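You operate a simulated robot arm through the tools that you are given. There is no shell and no other tool.

The job below is to be done with a simulated robot arm. You get a single attempt, and the scene is never put back.

TASK
Top the beaker up to 300 with soap base, add 3 pumps of pine scent and put the lid on.
Fine: tap shut, slide back in the middle, no dye.

Only the result counts: the job must be done as asked and must still hold three seconds after the hand-in. Knocking over, shifting, dropping, spilling or breaking anything else fails it. Lids that push on must go on centred and level and be pressed home; caps that screw on are set level and turned clockwise until they are tight.

THE ROBOT
A 6-joint arm with a two-finger gripper, fixed in place. Base frame: the origin is on the floor under the middle of its stand, x ahead of it, y to its left, z up; the work surface is at about z = 0.86. Readings come in m, rad, newtons and seconds.
With the tool pointing down near the work surface it reaches from about 0.14 to 0.68 m from the base axis. Its first joint turns from -1.152 to 1.152 rad. Payload 2.45 kg.
The TCP is the grasp point between the finger pads, 0.03 m short of the fingertips. In the tool frame z runs along the fingers and y along their closing line. The gripper opens to 0.106 m; its body begins 0.079 m behind the TCP.
Orientation is that of the tool frame in the base frame, as a unit quaternion [w, x, y, z]. With the fingers straight down and closing along the base's y, the tool's x points along the base's -x, its y along +y and its z along -z.

THE INTERFACE
- The arm moves only by the tool nudge_tool. Its argument "moves" is a list of rows, each a list of 2 entries, a list of its own where there are three numbers: the shift along the base's x, y, z in cm, then the turn, a rotation vector about the base's x, y, z in rad. In form: [[[x, y, z], [ax, ay, az]], ...]. A call has 1 to 20 rows; each row is the pose to reach, as a shift and turn from the pose commanded when the call began. "gripper" is the finger opening in cm, from 0 to 10.6, set as the call begins (left out, the last holds). Rows are played at 5 a second. More than 0.05 m and 0.15 rad between two rows, or a gripper value outside its range, and nothing of the call is played. A pose out of reach is approached as far as the arm can. The call stops where the force on the tool passes 60 N (or 10 N more than at its start, if that is more) or the arm is blocked; 0.2 s more then pass. Each finger travels about 0.153 m/s and halts on what it meets, pressing with about 31 N; the grip force reading is that of the motor and also rises with nothing between the fingers. The clock runs only during rows and for 0.2 s after the last one: add rows that repeat a pose to give the fingers time. It gives the time, the measured TCP pose, the force on the tool (base axes), the opening and the grip force at its end, in the units of the frame above (readings bear some noise), with the torque about the TCP (base axes, N m) and any sound that the robot's microphone picked up, and new pictures: "views" is both (left out), scene, wrist or none.
- Cameras (640 x 400 px; columns grow to the right, rows downward): "scene" is fixed at [0.071, 0.4253, 1.4219]; the picture's right is [-0.61, -0.80, 0.00], its down [-0.33, 0.25, -0.91] and it looks along [0.72, -0.55, -0.42] (base axes); focal length 289 px, centre (320, 200). "wrist" rides on the gripper at [0.076, -0.002, -0.106] in the tool frame; the picture's right is [0.02, 1.00, 0.00], its down [-0.78, 0.02, -0.62] and it looks along [-0.62, 0.01, 0.78] (tool axes); focal length 247 px, centre (320, 200). There is no depth. A picture from a camera that has moved, and an enlarged one, comes with that camera's place and axes in the base frame and with its lens.
- zoom(camera, box): a new picture of the part [left, top, right, bottom] of that camera's present view, enlarged. No time passes.
- job_done(): hands the job in; it is judged then, once.

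Nothing tells you positions but the pictures and the camera data. Unless the task says otherwise, let go and move clear before handing in.

The tools are called after ">>>" as a command line: name --argument value ..., lists and objects as JSON in quotes. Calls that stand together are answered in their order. nudge_tool: Moves the arm, as the interface text tells. Its arguments: {"type":"object","properties":{"moves":{"type":"array","items":{"type":"array"}},"gripper":{"type":"number"},"views":{"type":"string","enum":["both","scene","wrist","none"]}},"required":["moves"]} The other tools are called the same way: zoom (camera, box) takes an enlarged picture of a part of a camera's view; job_done () hands the job in.

At the start:

```text
time_s: 0.0
position: [0.3058, 0.1263, 1.3305]
tool_rot: [0.001, 0.0, 1.0, 0.001]
force: [-0.8, -0.3, -0.6]
ft_torque: [0.0, -0.01, -0.01]
opening: 0.1059
grasp_force: 0.1
```

scene: 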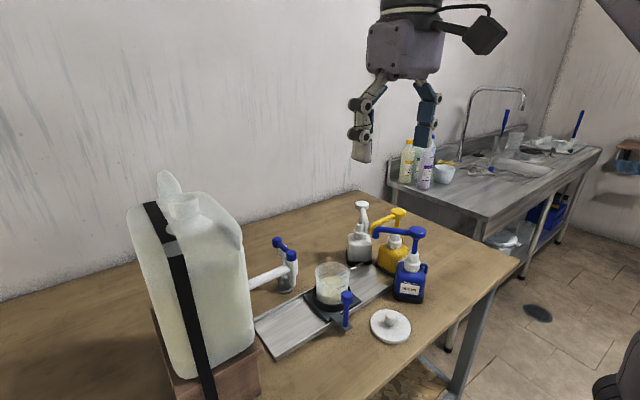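
wrist: 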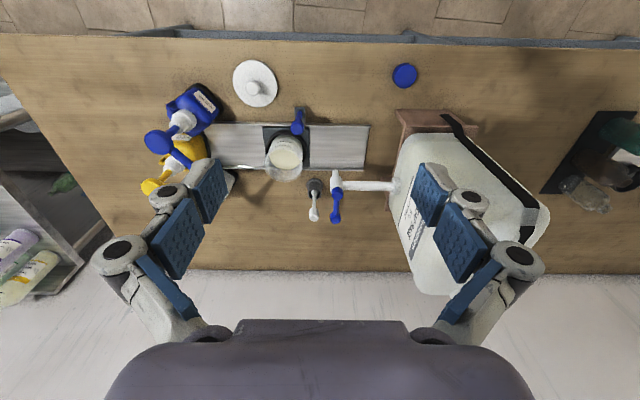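

I see a bench with a jerrycan with a tap, a beaker on a sliding carriage, three pump bottles and a white lid lying on the bench. I'll look closer before moving anything.

>>> zoom --camera "scene" --box '[230, 180, 450, 370]'

>>> zoom --camera "scene" --box '[300, 230, 400, 340]'

>>> zoom --camera "wrist" --box '[130, 50, 430, 240]'

>>> zoom --camera "scene" --box '[330, 190, 440, 310]'

```text
2.11 times, centred on (340, 275) of scene
camera zoom: at [0.071, 0.4253, 1.4219], right [-0.61, -0.8, 0.0], down [-0.33, 0.25, -0.91], along [0.72, -0.55, -0.42], focal length 608 px, centre (278, 42)
```

zoom: 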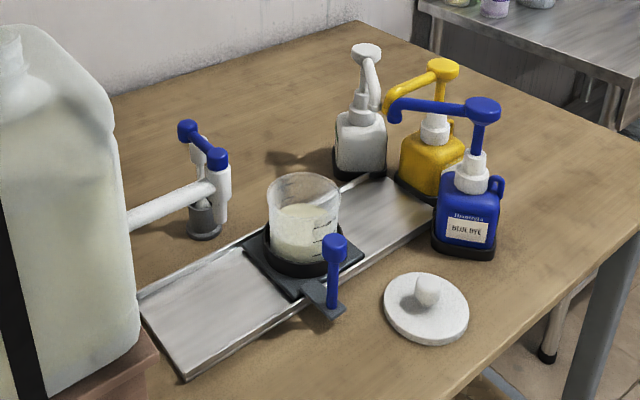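

```text
3.64 times, centred on (350, 285) of scene
camera zoom: at [0.071, 0.4253, 1.4219], right [-0.61, -0.8, 0.0], down [-0.33, 0.25, -0.91], along [0.72, -0.55, -0.42], focal length 1051 px, centre (211, -109)
```

zoom: 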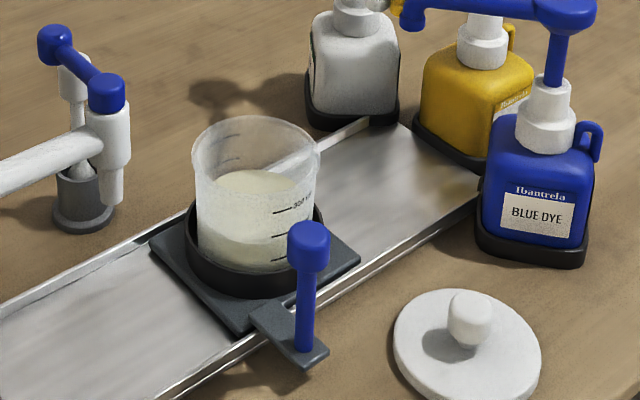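

```text
2.11 times, centred on (280, 145) of wrist
camera zoom: at [0.23, 0.1241, 1.4355], right [-0.02, 1.0, 0.0], down [0.78, 0.02, 0.62], along [0.62, 0.02, -0.78], focal length 520 px, centre (404, 316)
```

zoom: 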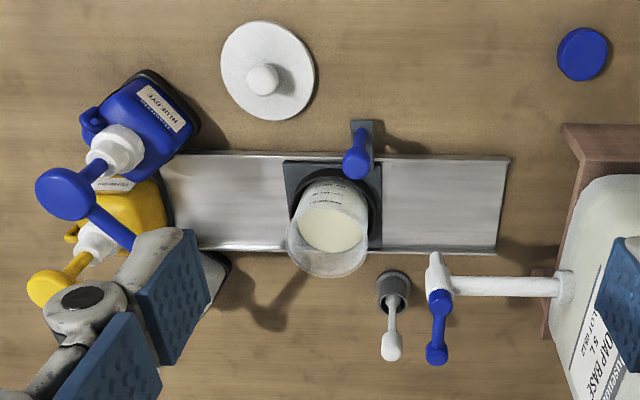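

```text
3.33 times, centred on (385, 250) of scene
camera zoom: at [0.071, 0.4253, 1.4219], right [-0.61, -0.8, 0.0], down [-0.33, 0.25, -0.91], along [0.72, -0.55, -0.42], focal length 963 px, centre (103, 33)
```

zoom: 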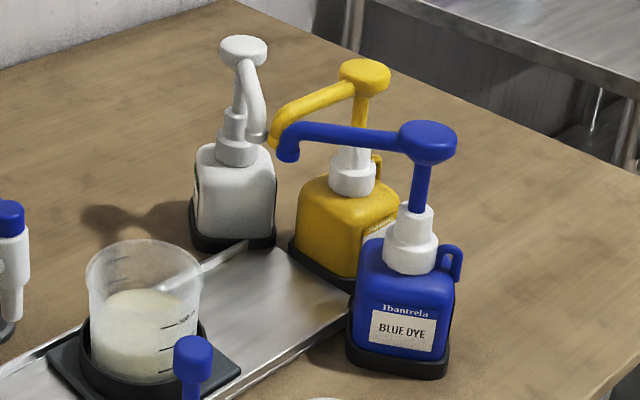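

The lid lies near (0.36, -0.01), the beaker on its carriage is near (0.50, 0.06), and the tap nozzle is near (0.51, 0.16). The three pumps are toward -y. I'll stay high and move over to read the bottle labels.

>>> nudge_tool --moves '[[[0, -4, 0], [0, 0, 0]], [[0, -8, 0], [0, 0, 0]], [[0, -12, 0], [0, 0, 0]], [[-2, -16, 0], [0, 0, 0]], [[-4, -20, 0], [0, 0, 0]], [[-6, -23, 0], [0, 0, 0]]]' --views "both"

```text
time_s: 1.4
position: [0.247, -0.1025, 1.3283]
tool_rot: [0.001, -0.001, 1.0, 0.001]
force: [-0.7, -0.3, 0.3]
ft_torque: [0.05, -0.04, -0.02]
opening: 0.1061
grasp_force: 0.2
camera wrist: at [0.1703, -0.105, 1.4343], right [-0.02, 1.0, 0.0], down [0.78, 0.02, 0.62], along [0.62, 0.02, -0.78], focal length 247 px, centre (320, 200)
```

scene: 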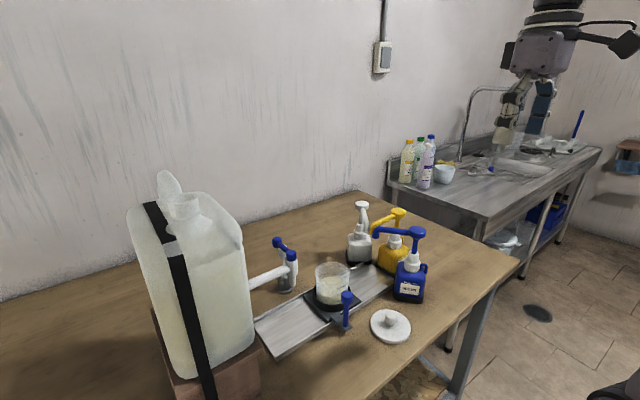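
wrist: 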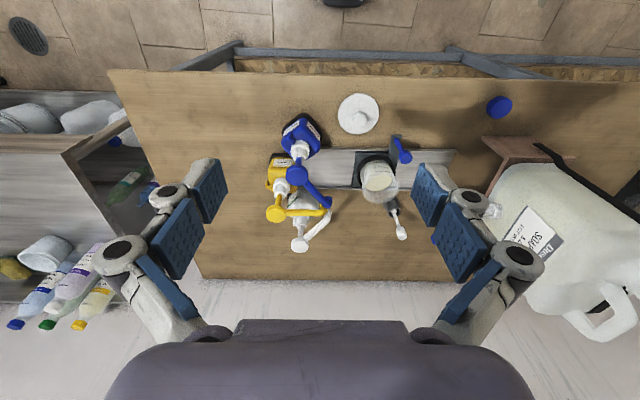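

>>> zoom --camera "wrist" --box '[240, 90, 420, 260]'

>>> zoom --camera "wrist" --box '[250, 110, 340, 260]'

>>> zoom --camera "scene" --box '[335, 190, 435, 270]'

```text
2.35 times, centred on (330, 175) of wrist
camera zoom: at [0.1703, -0.105, 1.4343], right [-0.02, 1.0, 0.0], down [0.78, 0.02, 0.62], along [0.62, 0.02, -0.78], focal length 581 px, centre (296, 259)
```

zoom: 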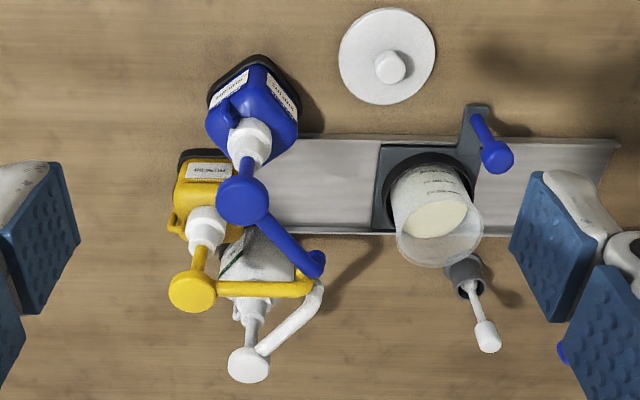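

```text
2.67 times, centred on (295, 185) of wrist
camera zoom: at [0.1703, -0.105, 1.4343], right [-0.02, 1.0, 0.0], down [0.78, 0.02, 0.62], along [0.62, 0.02, -0.78], focal length 659 px, centre (387, 240)
```

zoom: 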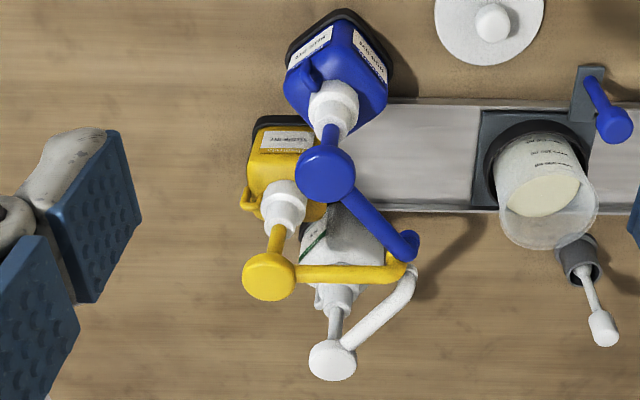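

```text
5.00 times, centred on (385, 230) of scene
camera zoom: at [0.071, 0.4253, 1.4219], right [-0.61, -0.8, 0.0], down [-0.33, 0.25, -0.91], along [0.72, -0.55, -0.42], focal length 1445 px, centre (-5, 50)
```

zoom: 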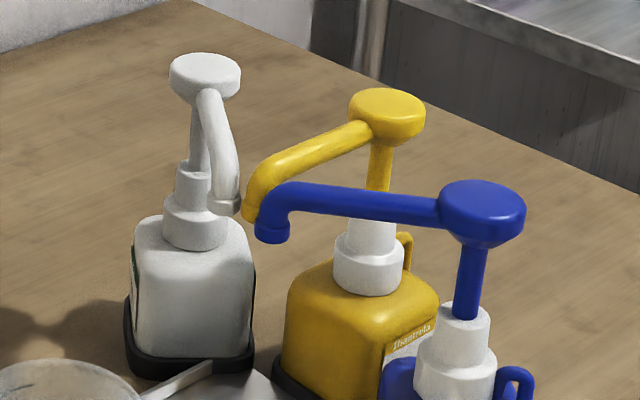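

All three spouts converge over the track at about y = -0.075. I'll zoom on the labels to find the pine scent.

>>> zoom --camera "wrist" --box '[260, 145, 300, 170]'

>>> zoom --camera "wrist" --box '[280, 110, 325, 140]'

>>> zoom --camera "wrist" --box '[280, 180, 330, 215]'

>>> zoom --camera "wrist" --box '[350, 140, 415, 210]'

>>> zoom --camera "scene" --box '[400, 250, 425, 265]'

>>> zoom --camera "scene" --box '[300, 250, 370, 320]'

```text
16.00 times, centred on (280, 158) of wrist
camera zoom: at [0.1703, -0.105, 1.4343], right [-0.02, 1.0, 0.0], down [0.78, 0.02, 0.62], along [0.62, 0.02, -0.78], focal length 3952 px, centre (960, 880)
```

zoom: 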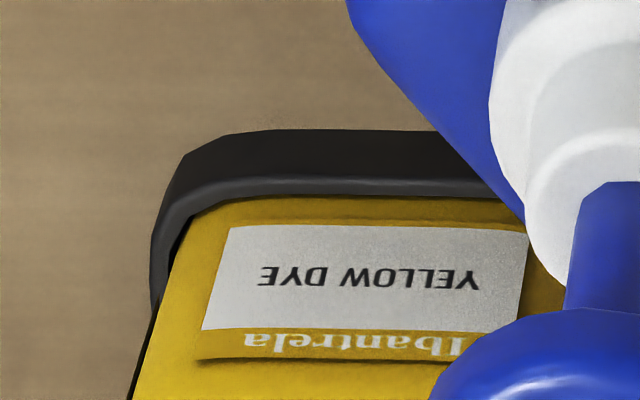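

```text
13.33 times, centred on (302, 125) of wrist
camera zoom: at [0.1703, -0.105, 1.4343], right [-0.02, 1.0, 0.0], down [0.78, 0.02, 0.62], along [0.62, 0.02, -0.78], focal length 3293 px, centre (553, 1200)
```

zoom: 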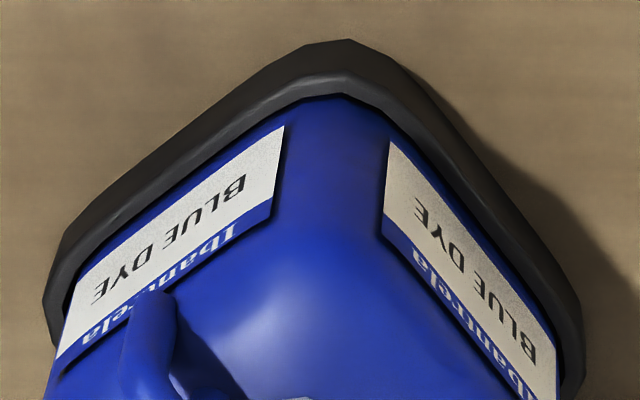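

```text
11.43 times, centred on (305, 198) of wrist
camera zoom: at [0.1703, -0.105, 1.4343], right [-0.02, 1.0, 0.0], down [0.78, 0.02, 0.62], along [0.62, 0.02, -0.78], focal length 2823 px, centre (491, 229)
```

zoom: 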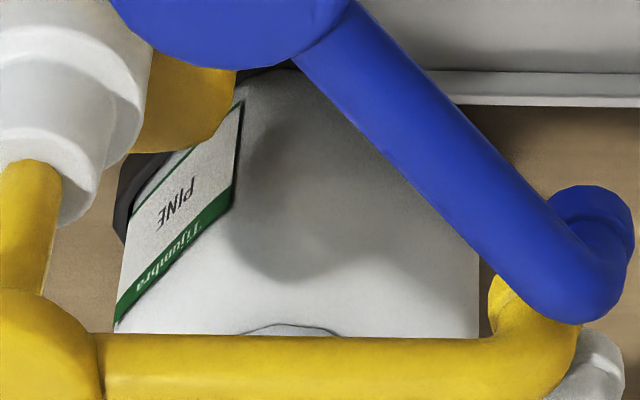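

```text
5.71 times, centred on (382, 175) of wrist
camera zoom: at [0.1703, -0.105, 1.4343], right [-0.02, 1.0, 0.0], down [0.78, 0.02, 0.62], along [0.62, 0.02, -0.78], focal length 1411 px, centre (-37, 343)
```

zoom: 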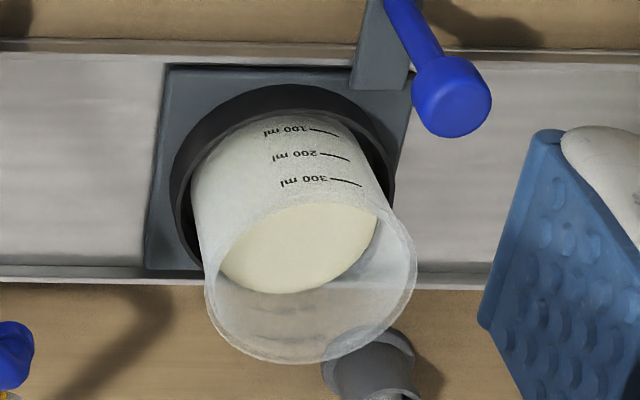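

```text
16.00 times, centred on (412, 258) of scene
camera zoom: at [0.071, 0.4253, 1.4219], right [-0.61, -0.8, 0.0], down [-0.33, 0.25, -0.91], along [0.72, -0.55, -0.42], focal length 4624 px, centre (-1160, -720)
```

zoom: 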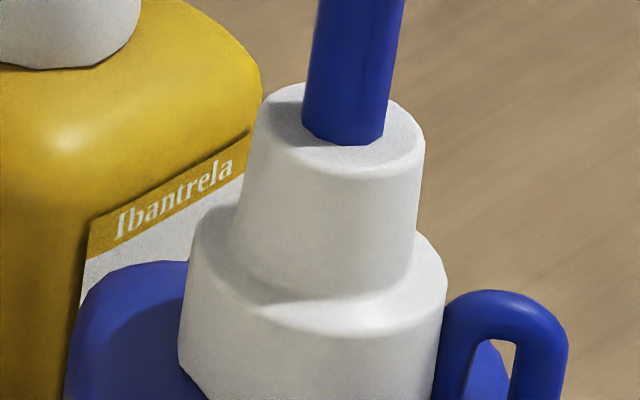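

```text
5.71 times, centred on (335, 285) of scene
camera zoom: at [0.071, 0.4253, 1.4219], right [-0.61, -0.8, 0.0], down [-0.33, 0.25, -0.91], along [0.72, -0.55, -0.42], focal length 1652 px, centre (234, -286)
```

zoom: 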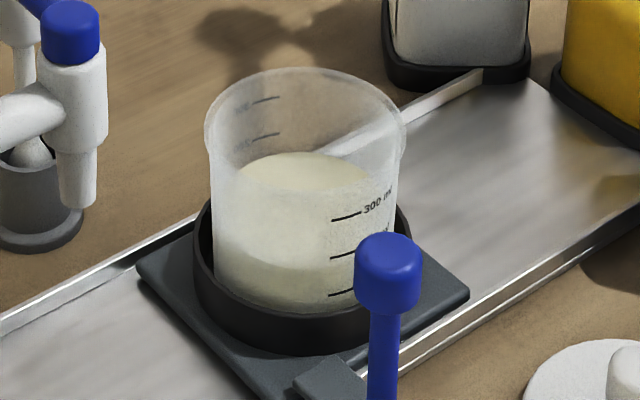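

The pine bottle is the white one, with its pump head near (0.603, -0.137, 1.054). The yellow and blue bottles are dyes, so I'll stay off those. The beaker now holds about 200 ml. Next I'll look at the tap lever up close.

>>> nudge_tool --moves '[[[0, 4, 0], [0, 0, 0]], [[0, 8, 0], [0, 0, 0]], [[2, 12, 0], [0, 0, 0]], [[4, 16, 0], [0, 0, 0]], [[6, 20, -1], [0, 0, 0]], [[9, 23, -3], [0, 0, 0]], [[12, 26, -5], [0, 0, 0]]]' --views "both"

```text
time_s: 3.0
position: [0.3644, 0.1549, 1.2797]
tool_rot: [0.001, 0.001, 1.0, 0.001]
force: [1.2, -0.3, 0.1]
ft_torque: [-0.03, 0.01, 0.02]
opening: 0.106
grasp_force: 0.0
camera wrist: at [0.2872, 0.1536, 1.3849], right [-0.02, 1.0, 0.0], down [0.78, 0.02, 0.62], along [0.62, 0.01, -0.78], focal length 247 px, centre (320, 200)
```

scene: 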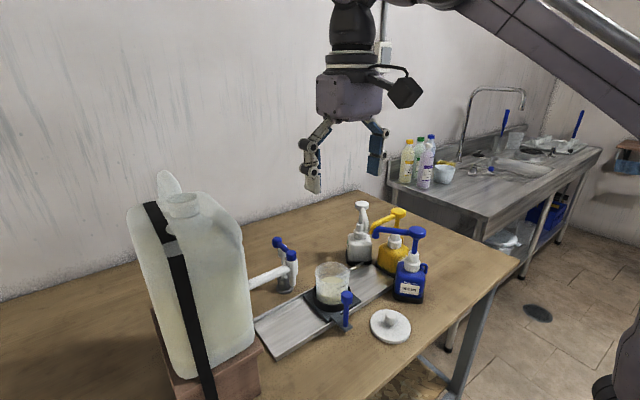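
wrist: 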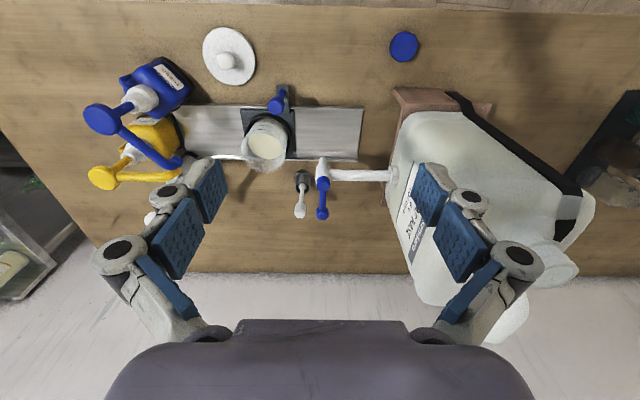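

>>> zoom --camera "wrist" --box '[280, 140, 410, 230]'

>>> zoom --camera "scene" --box '[240, 225, 320, 300]'

>>> zoom --camera "wrist" --box '[200, 20, 370, 180]'

>>> zoom --camera "scene" --box '[310, 280, 420, 350]'

```text
4.44 times, centred on (345, 185) of wrist
camera zoom: at [0.2872, 0.1536, 1.3849], right [-0.02, 1.0, 0.0], down [0.78, 0.02, 0.62], along [0.62, 0.01, -0.78], focal length 1098 px, centre (209, 267)
```

zoom: 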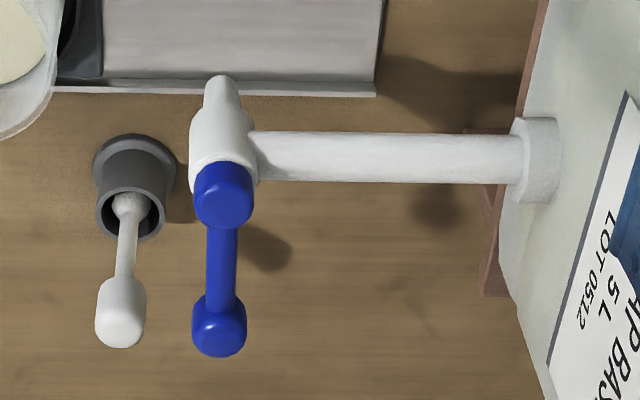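

```text
5.33 times, centred on (280, 262) of scene
camera zoom: at [0.071, 0.4253, 1.4219], right [-0.61, -0.8, 0.0], down [-0.33, 0.25, -0.91], along [0.72, -0.55, -0.42], focal length 1542 px, centre (533, -133)
```

zoom: 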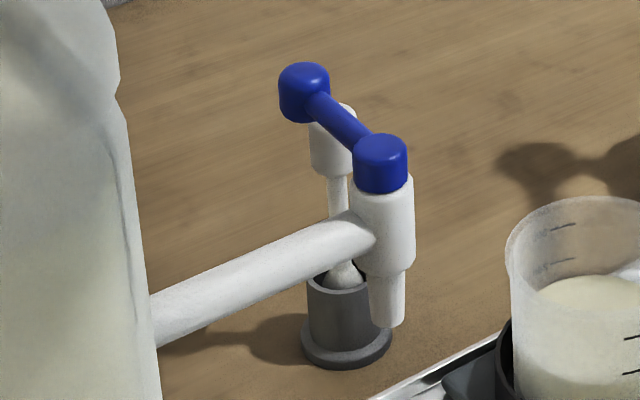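

```text
2.50 times, centred on (285, 100) of wrist
camera zoom: at [0.2872, 0.1536, 1.3849], right [-0.02, 1.0, 0.0], down [0.78, 0.02, 0.62], along [0.62, 0.01, -0.78], focal length 617 px, centre (408, 450)
```

zoom: 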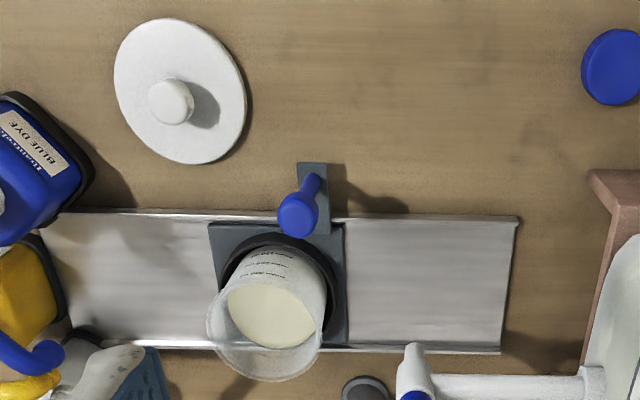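

```text
5.71 times, centred on (365, 315) of scene
camera zoom: at [0.071, 0.4253, 1.4219], right [-0.61, -0.8, 0.0], down [-0.33, 0.25, -0.91], along [0.72, -0.55, -0.42], focal length 1652 px, centre (63, -457)
```

zoom: 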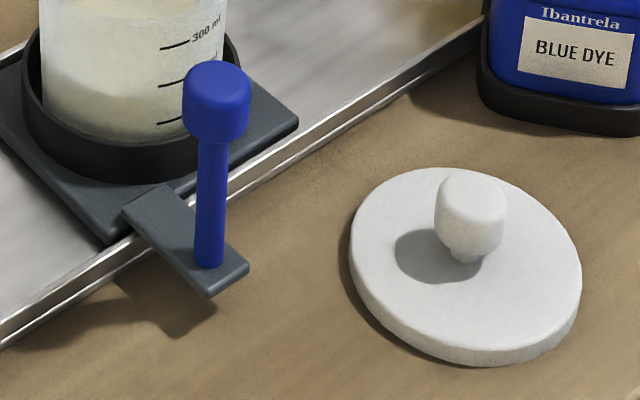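

The tap lever is horizontal on a vertical axis at about (0.512, 0.164) and points +x. The carriage handle knob is at about (0.423, 0.081, 0.95). I'll tilt the tool forward so its body stays clear of the tap and pumps, and move to a point just short of the handle.

>>> nudge_tool --moves '[[[0, -2, -4], [0, -0.1, 0]], [[0, -3.5, -8], [0, -0.2, 0]], [[0, -5, -12], [0, -0.3, 0]], [[0, -6.5, -16], [0, -0.4, 0]], [[0, -7.4, -19], [0, -0.5, 0]], [[0, -7.4, -21.5], [0, -0.5, 0]], [[0, -7.4, -21.5], [0, -0.5, 0]]]' --gripper 5.5 --views "both"

```text
time_s: 4.6
position: [0.3656, 0.0834, 1.0651]
tool_rot: [0.249, 0.0, 0.968, 0.002]
force: [-0.4, 0.0, 0.4]
ft_torque: [0.0, -0.02, -0.04]
opening: 0.0549
grasp_force: 0.0
camera wrist: at [0.247, 0.0801, 1.1206], right [-0.02, 1.0, -0.01], down [0.39, 0.02, 0.92], along [0.92, 0.02, -0.39], focal length 247 px, centre (320, 200)
```

scene: 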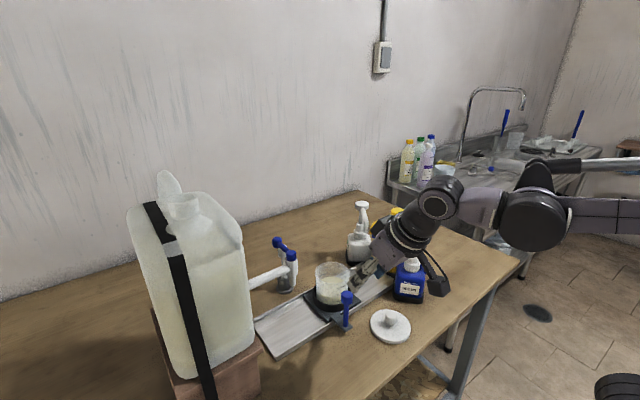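
wrist: 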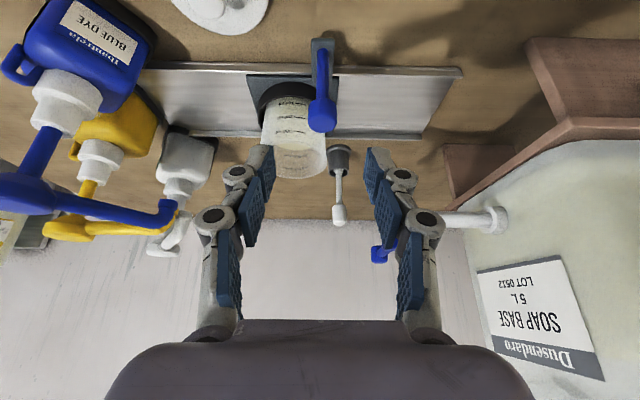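

>>> zoom --camera "wrist" --box '[235, 30, 365, 190]'

>>> zoom --camera "scene" --box '[300, 220, 450, 340]'

```text
2.50 times, centred on (300, 110) of wrist
camera zoom: at [0.247, 0.0801, 1.1206], right [-0.02, 1.0, -0.01], down [0.39, 0.02, 0.92], along [0.92, 0.02, -0.39], focal length 617 px, centre (370, 425)
```

zoom: 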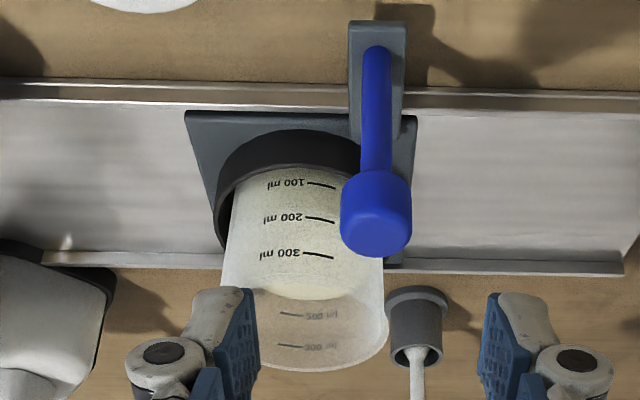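

```text
3.33 times, centred on (375, 280) of scene
camera zoom: at [0.071, 0.4253, 1.4219], right [-0.61, -0.8, 0.0], down [-0.33, 0.25, -0.91], along [0.72, -0.55, -0.42], focal length 963 px, centre (137, -67)
```

zoom: 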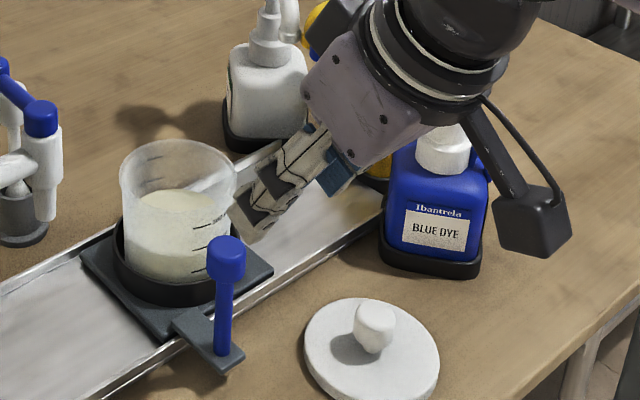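

The handle knob sits between the open fingers, with its centre near (0.424, 0.083, 0.957). I'll advance along the finger direction to straddle it.

>>> nudge_tool --moves '[[[2, 0, -3.7], [0, 0, 0]], [[4, 0, -7.4], [0, 0, 0]], [[5.2, 0, -9.4], [0, 0, 0]], [[5.9, 0, -11], [0, 0, 0]], [[5.9, 0, -11], [0, 0, 0]]]' --views "both"

```text
time_s: 5.8
position: [0.4244, 0.0829, 0.9559]
tool_rot: [0.248, 0.0, 0.969, 0.001]
force: [-0.1, 0.6, 0.3]
ft_torque: [0.02, -0.02, -0.02]
opening: 0.0548
grasp_force: 0.0
camera wrist: at [0.3059, 0.0799, 1.0118], right [-0.02, 1.0, -0.01], down [0.39, 0.02, 0.92], along [0.92, 0.02, -0.39], focal length 247 px, centre (320, 200)
```

scene: 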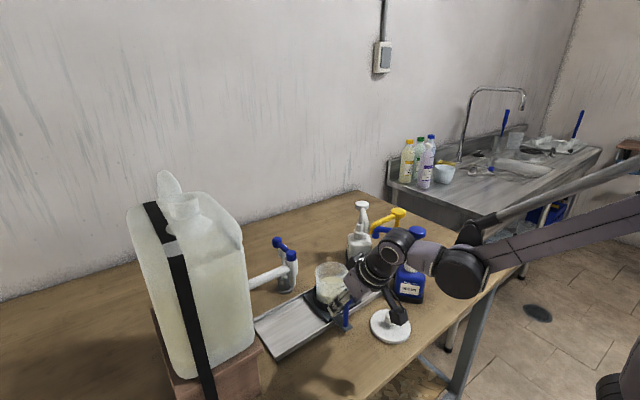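
wrist: 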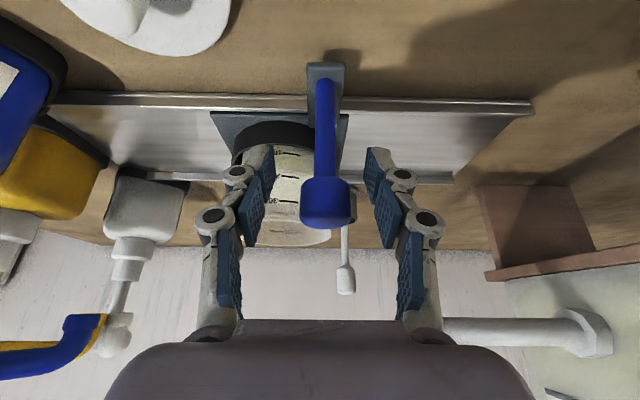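

>>> nudge_tool --moves '[[[0, 0, 0], [0, 0, 0]], [[0, 0, 0], [0, 0, 0]], [[0, 0, 0], [0, 0, 0]]]' --gripper 2.0 --views "wrist"

```text
time_s: 6.6
position: [0.4239, 0.0822, 0.956]
tool_rot: [0.248, 0.0, 0.969, 0.0]
force: [2.3, 3.1, -8.9]
ft_torque: [-0.03, -0.36, 0.01]
opening: 0.0239
grasp_force: 44.6
camera wrist: at [0.3059, 0.0802, 1.0119], right [-0.02, 1.0, -0.01], down [0.39, 0.02, 0.92], along [0.92, 0.02, -0.39], focal length 247 px, centre (320, 200)
```

wrist: 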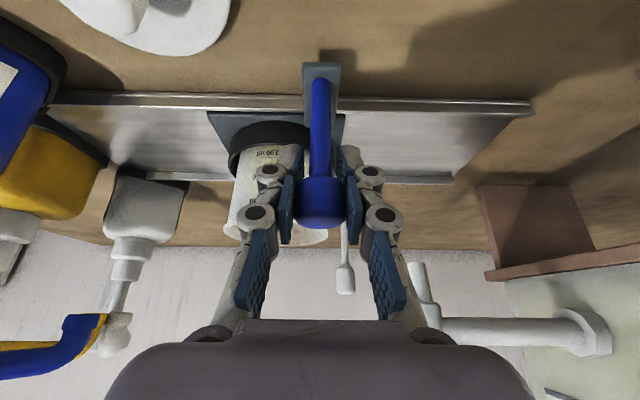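

I have the handle, gripped at an opening of 2.4 cm, and its middle position corresponds to a TCP y of about 0.085. I'll slide the carriage toward the tap (+y) in small steps while watching the force.

>>> nudge_tool --moves '[[[0, 1, 0], [0, 0, 0]], [[0, 2.5, 0], [0, 0, 0]], [[0, 4, 0], [0, 0, 0]], [[0, 5.5, 0], [0, 0, 0]], [[0, 7, 0], [0, 0, 0]], [[0, 8.5, 0], [0, 0, 0]], [[0, 9.5, 0], [0, 0, 0]]]' --views "both"

```text
time_s: 8.2
position: [0.4253, 0.179, 0.955]
tool_rot: [0.248, 0.0, 0.969, 0.001]
force: [0.6, 0.9, -22.2]
ft_torque: [0.08, -0.69, 0.02]
opening: 0.0241
grasp_force: 45.6
camera wrist: at [0.3062, 0.1759, 1.0114], right [-0.02, 1.0, -0.01], down [0.39, 0.02, 0.92], along [0.92, 0.02, -0.39], focal length 247 px, centre (320, 200)
```

scene: 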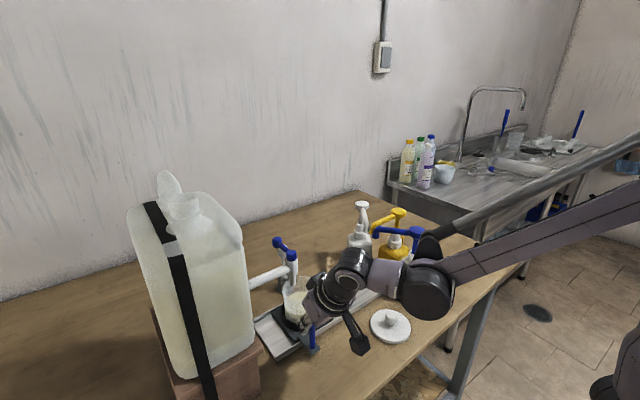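
wrist: 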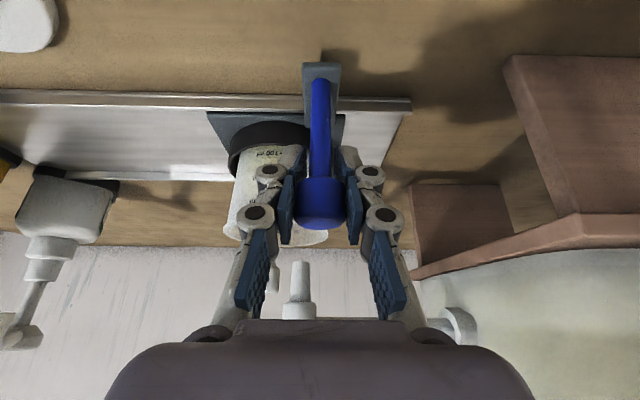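

>>> nudge_tool --moves '[[[0, 0.6, 0], [0, 0, 0]], [[0, 1.2, 0], [0, 0, 0]], [[0, 1.7, 0], [0, 0, 0]], [[0, 1.7, 0], [0, 0, 0]]]' --views "both"

```text
time_s: 9.2
position: [0.4246, 0.1952, 0.9548]
tool_rot: [0.247, -0.001, 0.969, 0.002]
force: [-5.6, 3.3, -24.1]
ft_torque: [0.0, 0.14, 0.02]
opening: 0.0242
grasp_force: 45.3
camera wrist: at [0.3067, 0.1935, 1.0109], right [-0.02, 1.0, -0.01], down [0.39, 0.02, 0.92], along [0.92, 0.02, -0.39], focal length 247 px, centre (320, 200)
```

scene: 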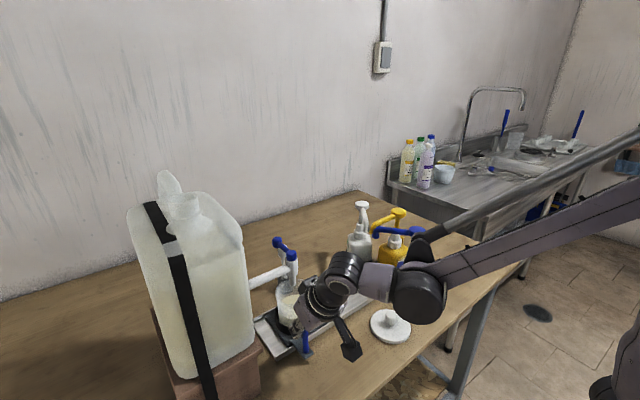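
wrist: 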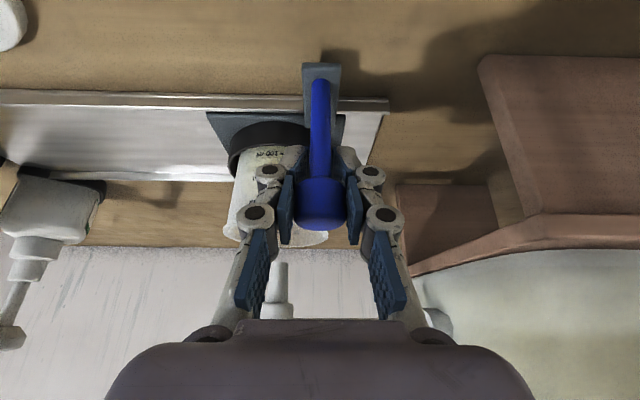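

>>> zoom --camera "scene" --box '[240, 230, 350, 360]'

>>> zoom --camera "wrist" --box '[200, 100, 400, 330]'

```text
3.08 times, centred on (295, 295) of scene
camera zoom: at [0.0712, 0.4255, 1.4218], right [-0.61, -0.8, 0.0], down [-0.33, 0.25, -0.91], along [0.72, -0.55, -0.42], focal length 889 px, centre (397, -92)
```

zoom: 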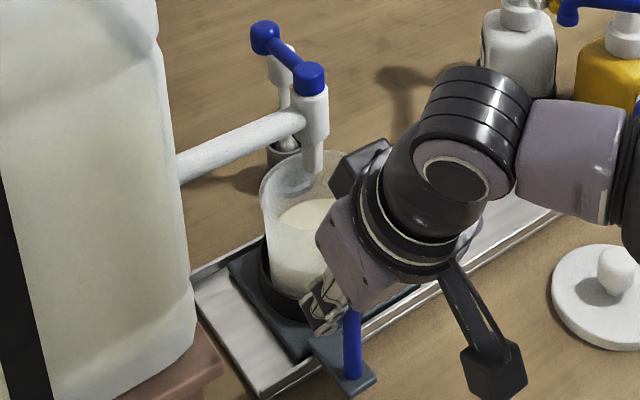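

```text
1.74 times, centred on (300, 215) of wrist
camera zoom: at [0.3067, 0.1935, 1.0109], right [-0.02, 1.0, -0.01], down [0.39, 0.02, 0.92], along [0.92, 0.02, -0.39], focal length 430 px, centre (355, 174)
```

zoom: 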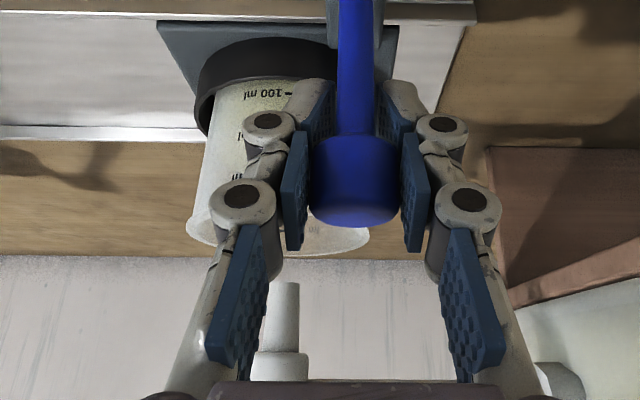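

The beaker looks almost exactly under the nozzle. I'll push a few more millimetres to see whether there is a stop.

>>> nudge_tool --moves '[[[0, 0.2, 0], [0, 0, 0]], [[0, 0.4, 0], [0, 0, 0]], [[0, 0.4, 0], [0, 0, 0]]]' --views "wrist"

```text
time_s: 10.0
position: [0.4257, 0.1993, 0.9541]
tool_rot: [0.246, 0.0, 0.969, 0.001]
force: [-5.6, 0.4, -27.0]
ft_torque: [0.01, -0.15, -0.03]
opening: 0.0244
grasp_force: 44.7
camera wrist: at [0.307, 0.1963, 1.0103], right [-0.02, 1.0, -0.01], down [0.39, 0.02, 0.92], along [0.92, 0.01, -0.39], focal length 247 px, centre (320, 200)
```

wrist: 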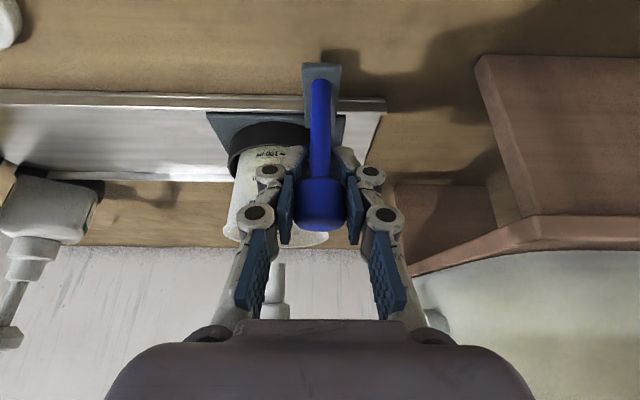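

>>> zoom --camera "wrist" --box '[200, 100, 400, 330]'

>>> zoom --camera "scene" --box '[255, 250, 325, 340]'

```text
1.74 times, centred on (300, 215) of wrist
camera zoom: at [0.307, 0.1963, 1.0103], right [-0.02, 1.0, -0.01], down [0.39, 0.02, 0.92], along [0.92, 0.01, -0.39], focal length 430 px, centre (355, 174)
```

zoom: 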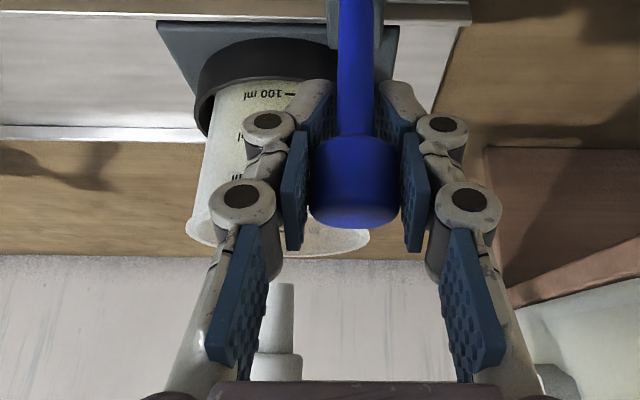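

```text
4.44 times, centred on (290, 295) of scene
camera zoom: at [0.0712, 0.4255, 1.4218], right [-0.61, -0.8, 0.0], down [-0.33, 0.25, -0.91], along [0.72, -0.55, -0.42], focal length 1284 px, centre (453, -222)
```

zoom: 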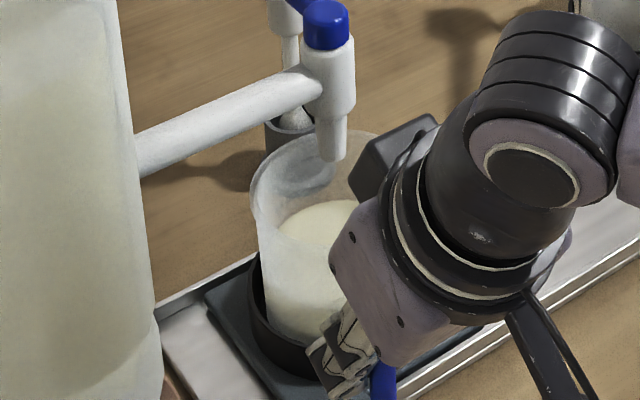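

The beaker is centred under the nozzle: the rim's centre and the nozzle share the same column. I'll release the handle and back out along the tool axis.

>>> nudge_tool --moves '[[[0, 0, 0], [0, 0, 0]], [[0, 0, 0], [0, 0, 0]], [[0, 0, 0], [0, 0, 0]]]' --gripper 5.5 --views "wrist"

>>> nudge_tool --moves '[[[-2, 0, 3.7], [0, 0, 0]], [[-4, 0, 7.4], [0, 0, 0]], [[-6, 0, 11], [0, 0, 0]], [[-8, 0, 14.7], [0, 0, 0]], [[-8, 0, 14.7], [0, 0, 0]]]' --views "both"

```text
time_s: 10.8
position: [0.4255, 0.1989, 0.955]
tool_rot: [0.249, 0.0, 0.969, 0.001]
force: [-0.2, 0.4, -0.6]
ft_torque: [-0.01, 0.01, 0.01]
opening: 0.0549
grasp_force: 0.0
camera wrist: at [0.3073, 0.1963, 1.0106], right [-0.02, 1.0, -0.01], down [0.39, 0.02, 0.92], along [0.92, 0.02, -0.39], focal length 247 px, centre (320, 200)
```

wrist: 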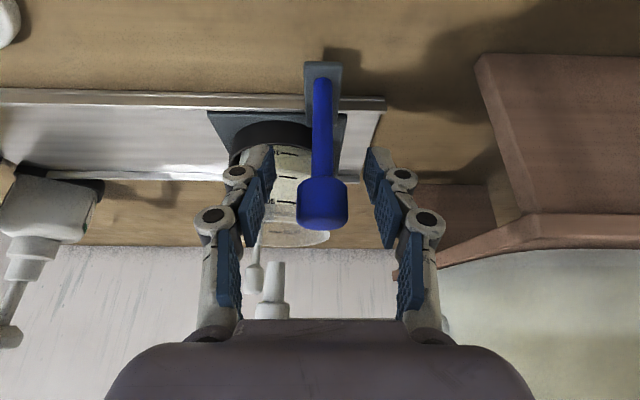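

```text
time_s: 12.0
position: [0.3446, 0.198, 1.1006]
tool_rot: [0.248, 0.0, 0.969, 0.001]
force: [-0.4, 0.5, -0.1]
ft_torque: [-0.01, 0.02, 0.01]
opening: 0.055
grasp_force: 0.0
camera wrist: at [0.2266, 0.195, 1.1562], right [-0.02, 1.0, -0.01], down [0.39, 0.02, 0.92], along [0.92, 0.02, -0.39], focal length 247 px, centre (320, 200)
```

scene: 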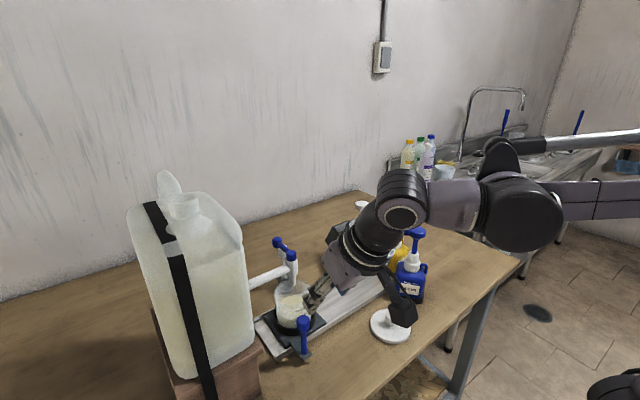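
wrist: 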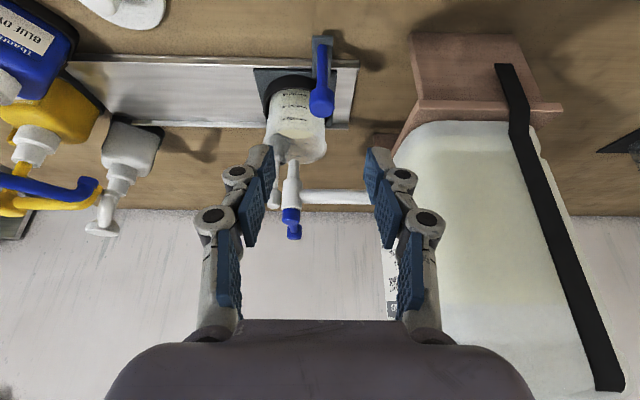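

>>> zoom --camera "wrist" --box '[230, 30, 390, 250]'

>>> zoom --camera "scene" --box '[255, 225, 325, 365]'

```text
1.82 times, centred on (310, 140) of wrist
camera zoom: at [0.2266, 0.195, 1.1562], right [-0.02, 1.0, -0.01], down [0.39, 0.02, 0.92], along [0.92, 0.02, -0.39], focal length 449 px, centre (338, 309)
```

zoom: 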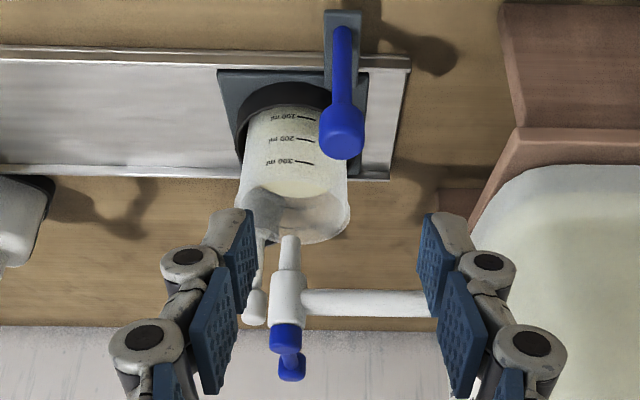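

```text
2.86 times, centred on (290, 295) of scene
camera zoom: at [0.071, 0.4253, 1.4219], right [-0.61, -0.8, 0.0], down [-0.33, 0.25, -0.91], along [0.72, -0.55, -0.42], focal length 826 px, centre (406, -71)
```

zoom: 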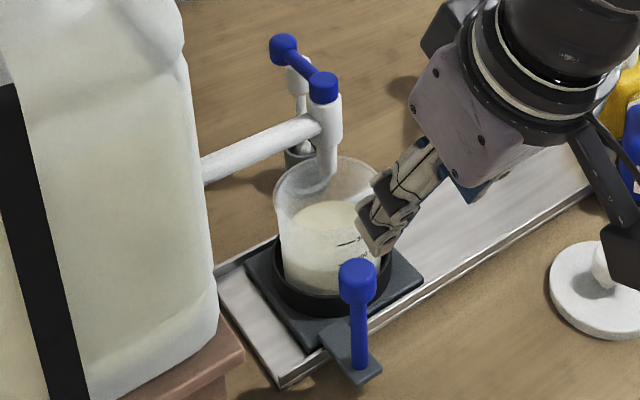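

The beaker is in place under the nozzle. Next I'll straighten the tool and go above the tap lever's end knob, near (0.572, 0.165) with its top at about z = 1.067.

>>> nudge_tool --moves '[[[0, 0, 5], [0, 0.1, 0]], [[0, 0, 9], [0, 0.2, 0]], [[4, -0.5, 12], [0, 0.3, 0]], [[8, -1, 12], [0, 0.4, 0]], [[12, -1.7, 12], [0, 0.5, 0]], [[16, -2.4, 12], [0, 0.5, 0]], [[20, -3, 12], [0, 0.5, 0]], [[22.7, -3.4, 12], [0, 0.5, 0]], [[22.7, -3.4, 12], [0, 0.5, 0]]]' --gripper 3.2 --views "both"

```text
refused: row 3 steps farther than a row can; nothing moved
```

>>> nudge_tool --moves '[[[0, 0, 4.5], [0, 0.1, 0]], [[0, 0, 9], [0, 0.2, 0]], [[3.5, -0.5, 12], [0, 0.3, 0]], [[7.5, -1, 12], [0, 0.4, 0]], [[11.5, -1.7, 12], [0, 0.5, 0]], [[15.5, -2.4, 12], [0, 0.5, 0]], [[19.5, -3, 12], [0, 0.5, 0]], [[22.7, -3.4, 12], [0, 0.5, 0]], [[22.7, -3.4, 12], [0, 0.5, 0]]]' --gripper 3.2 --views "both"

```text
time_s: 14.0
position: [0.5362, 0.156, 1.199]
tool_rot: [0.002, -0.001, 1.0, 0.001]
force: [0.2, -0.7, 0.2]
ft_torque: [-0.03, -0.03, 0.0]
opening: 0.0321
grasp_force: 0.1
out of reach, approached as far as the arm can: row 7, 8, 9
camera wrist: at [0.4599, 0.1545, 1.3045], right [-0.02, 1.0, 0.0], down [0.78, 0.02, 0.62], along [0.62, 0.02, -0.78], focal length 247 px, centre (320, 200)
```

scene: 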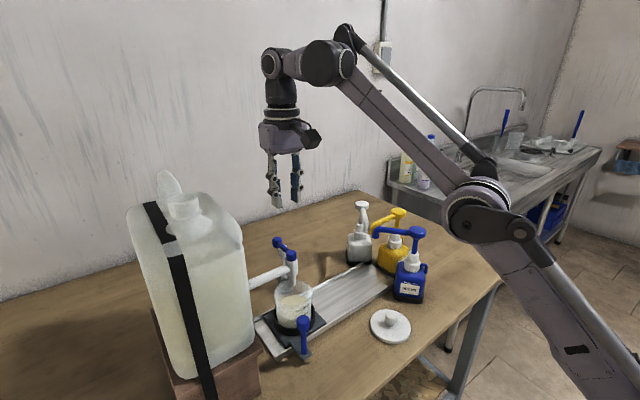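
wrist: 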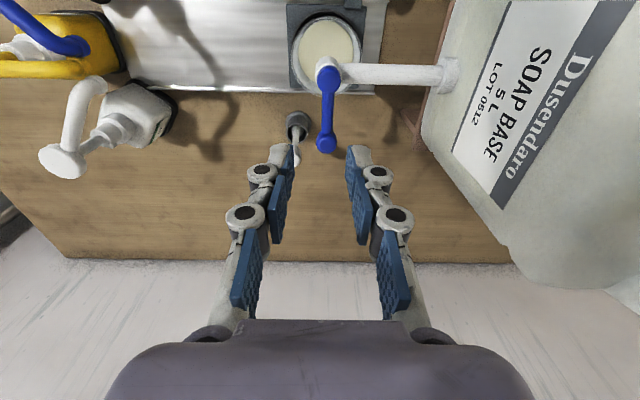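

At this height the arm ran out of reach, so the knob has to be approached from lower or with a tilt. I'll make a small test move to see what pose the controller now counts from.

>>> nudge_tool --moves '[[[0, 0, -2], [0, 0, 0]], [[0, 0, -2], [0, 0, 0]]]' --views "none"

```text
time_s: 14.6
position: [0.5357, 0.1575, 1.1776]
tool_rot: [0.001, -0.001, 1.0, 0.001]
force: [-0.3, 0.6, 0.3]
ft_torque: [0.02, 0.01, -0.01]
opening: 0.0322
grasp_force: 0.1
```

>>> nudge_tool --moves '[[[1, 0.3, -3], [0, 0, 0]], [[2, 0.6, -6], [0, 0, 0]], [[3.6, 0.75, -7.5], [0, 0, 0]], [[3.6, 0.75, -7.5], [0, 0, 0]]]' --views "both"

```text
time_s: 15.6
position: [0.5714, 0.1653, 1.1025]
tool_rot: [0.001, 0.0, 1.0, 0.001]
force: [0.2, -0.5, -0.3]
ft_torque: [-0.02, 0.0, 0.02]
opening: 0.0322
grasp_force: 0.0
camera wrist: at [0.495, 0.1624, 1.2082], right [-0.02, 1.0, 0.0], down [0.78, 0.02, 0.62], along [0.62, 0.02, -0.78], focal length 247 px, centre (320, 200)
```

scene: 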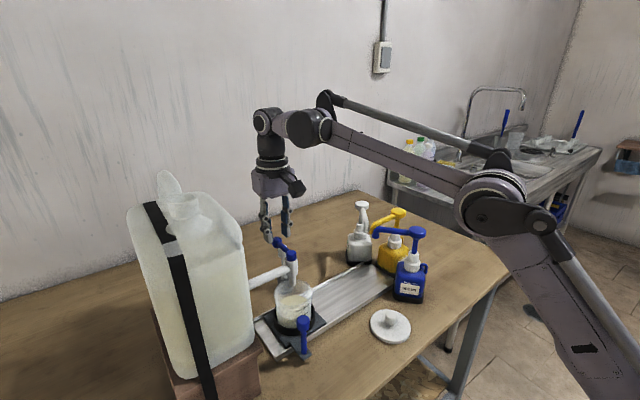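
wrist: 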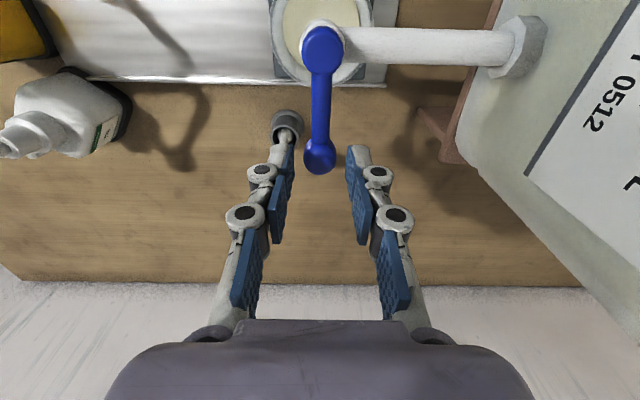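

>>> nudge_tool --moves '[[[0, -0.1, -1.4], [0, 0, 0]], [[0, -0.1, -2.9], [0, 0, 0]], [[0, -0.1, -2.9], [0, 0, 0]]]' --views "both"

>>> zoom --camera "scene" --box '[225, 190, 325, 300]'

```text
time_s: 16.4
position: [0.5714, 0.1619, 1.0735]
tool_rot: [0.001, 0.0, 1.0, 0.001]
force: [-0.4, 0.3, -0.3]
ft_torque: [0.02, -0.04, -0.01]
opening: 0.032
grasp_force: 0.1
camera wrist: at [0.495, 0.1592, 1.1787], right [-0.02, 1.0, 0.0], down [0.78, 0.02, 0.62], along [0.62, 0.02, -0.78], focal length 247 px, centre (320, 200)
```

scene: 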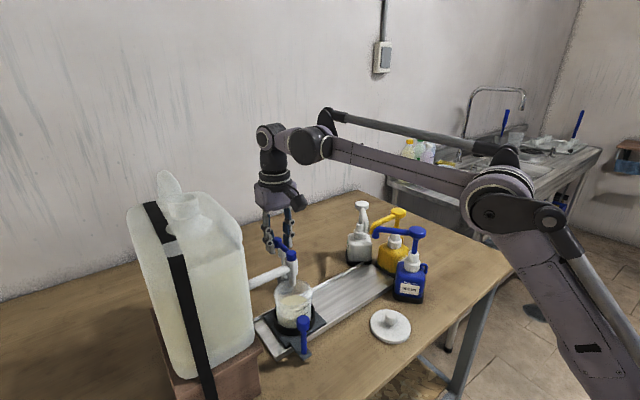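
wrist: 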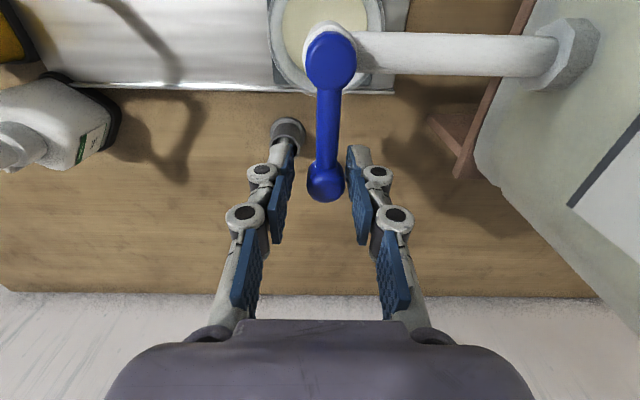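

```text
3.64 times, centred on (275, 245) of scene
camera zoom: at [0.071, 0.4253, 1.4219], right [-0.61, -0.8, 0.0], down [-0.33, 0.25, -0.91], along [0.72, -0.55, -0.42], focal length 1051 px, centre (484, 36)
```

zoom: 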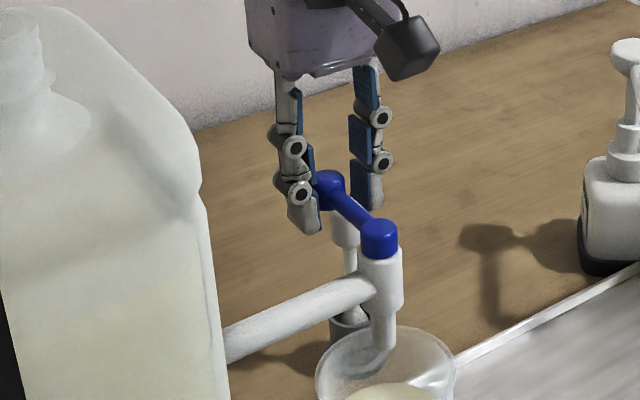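

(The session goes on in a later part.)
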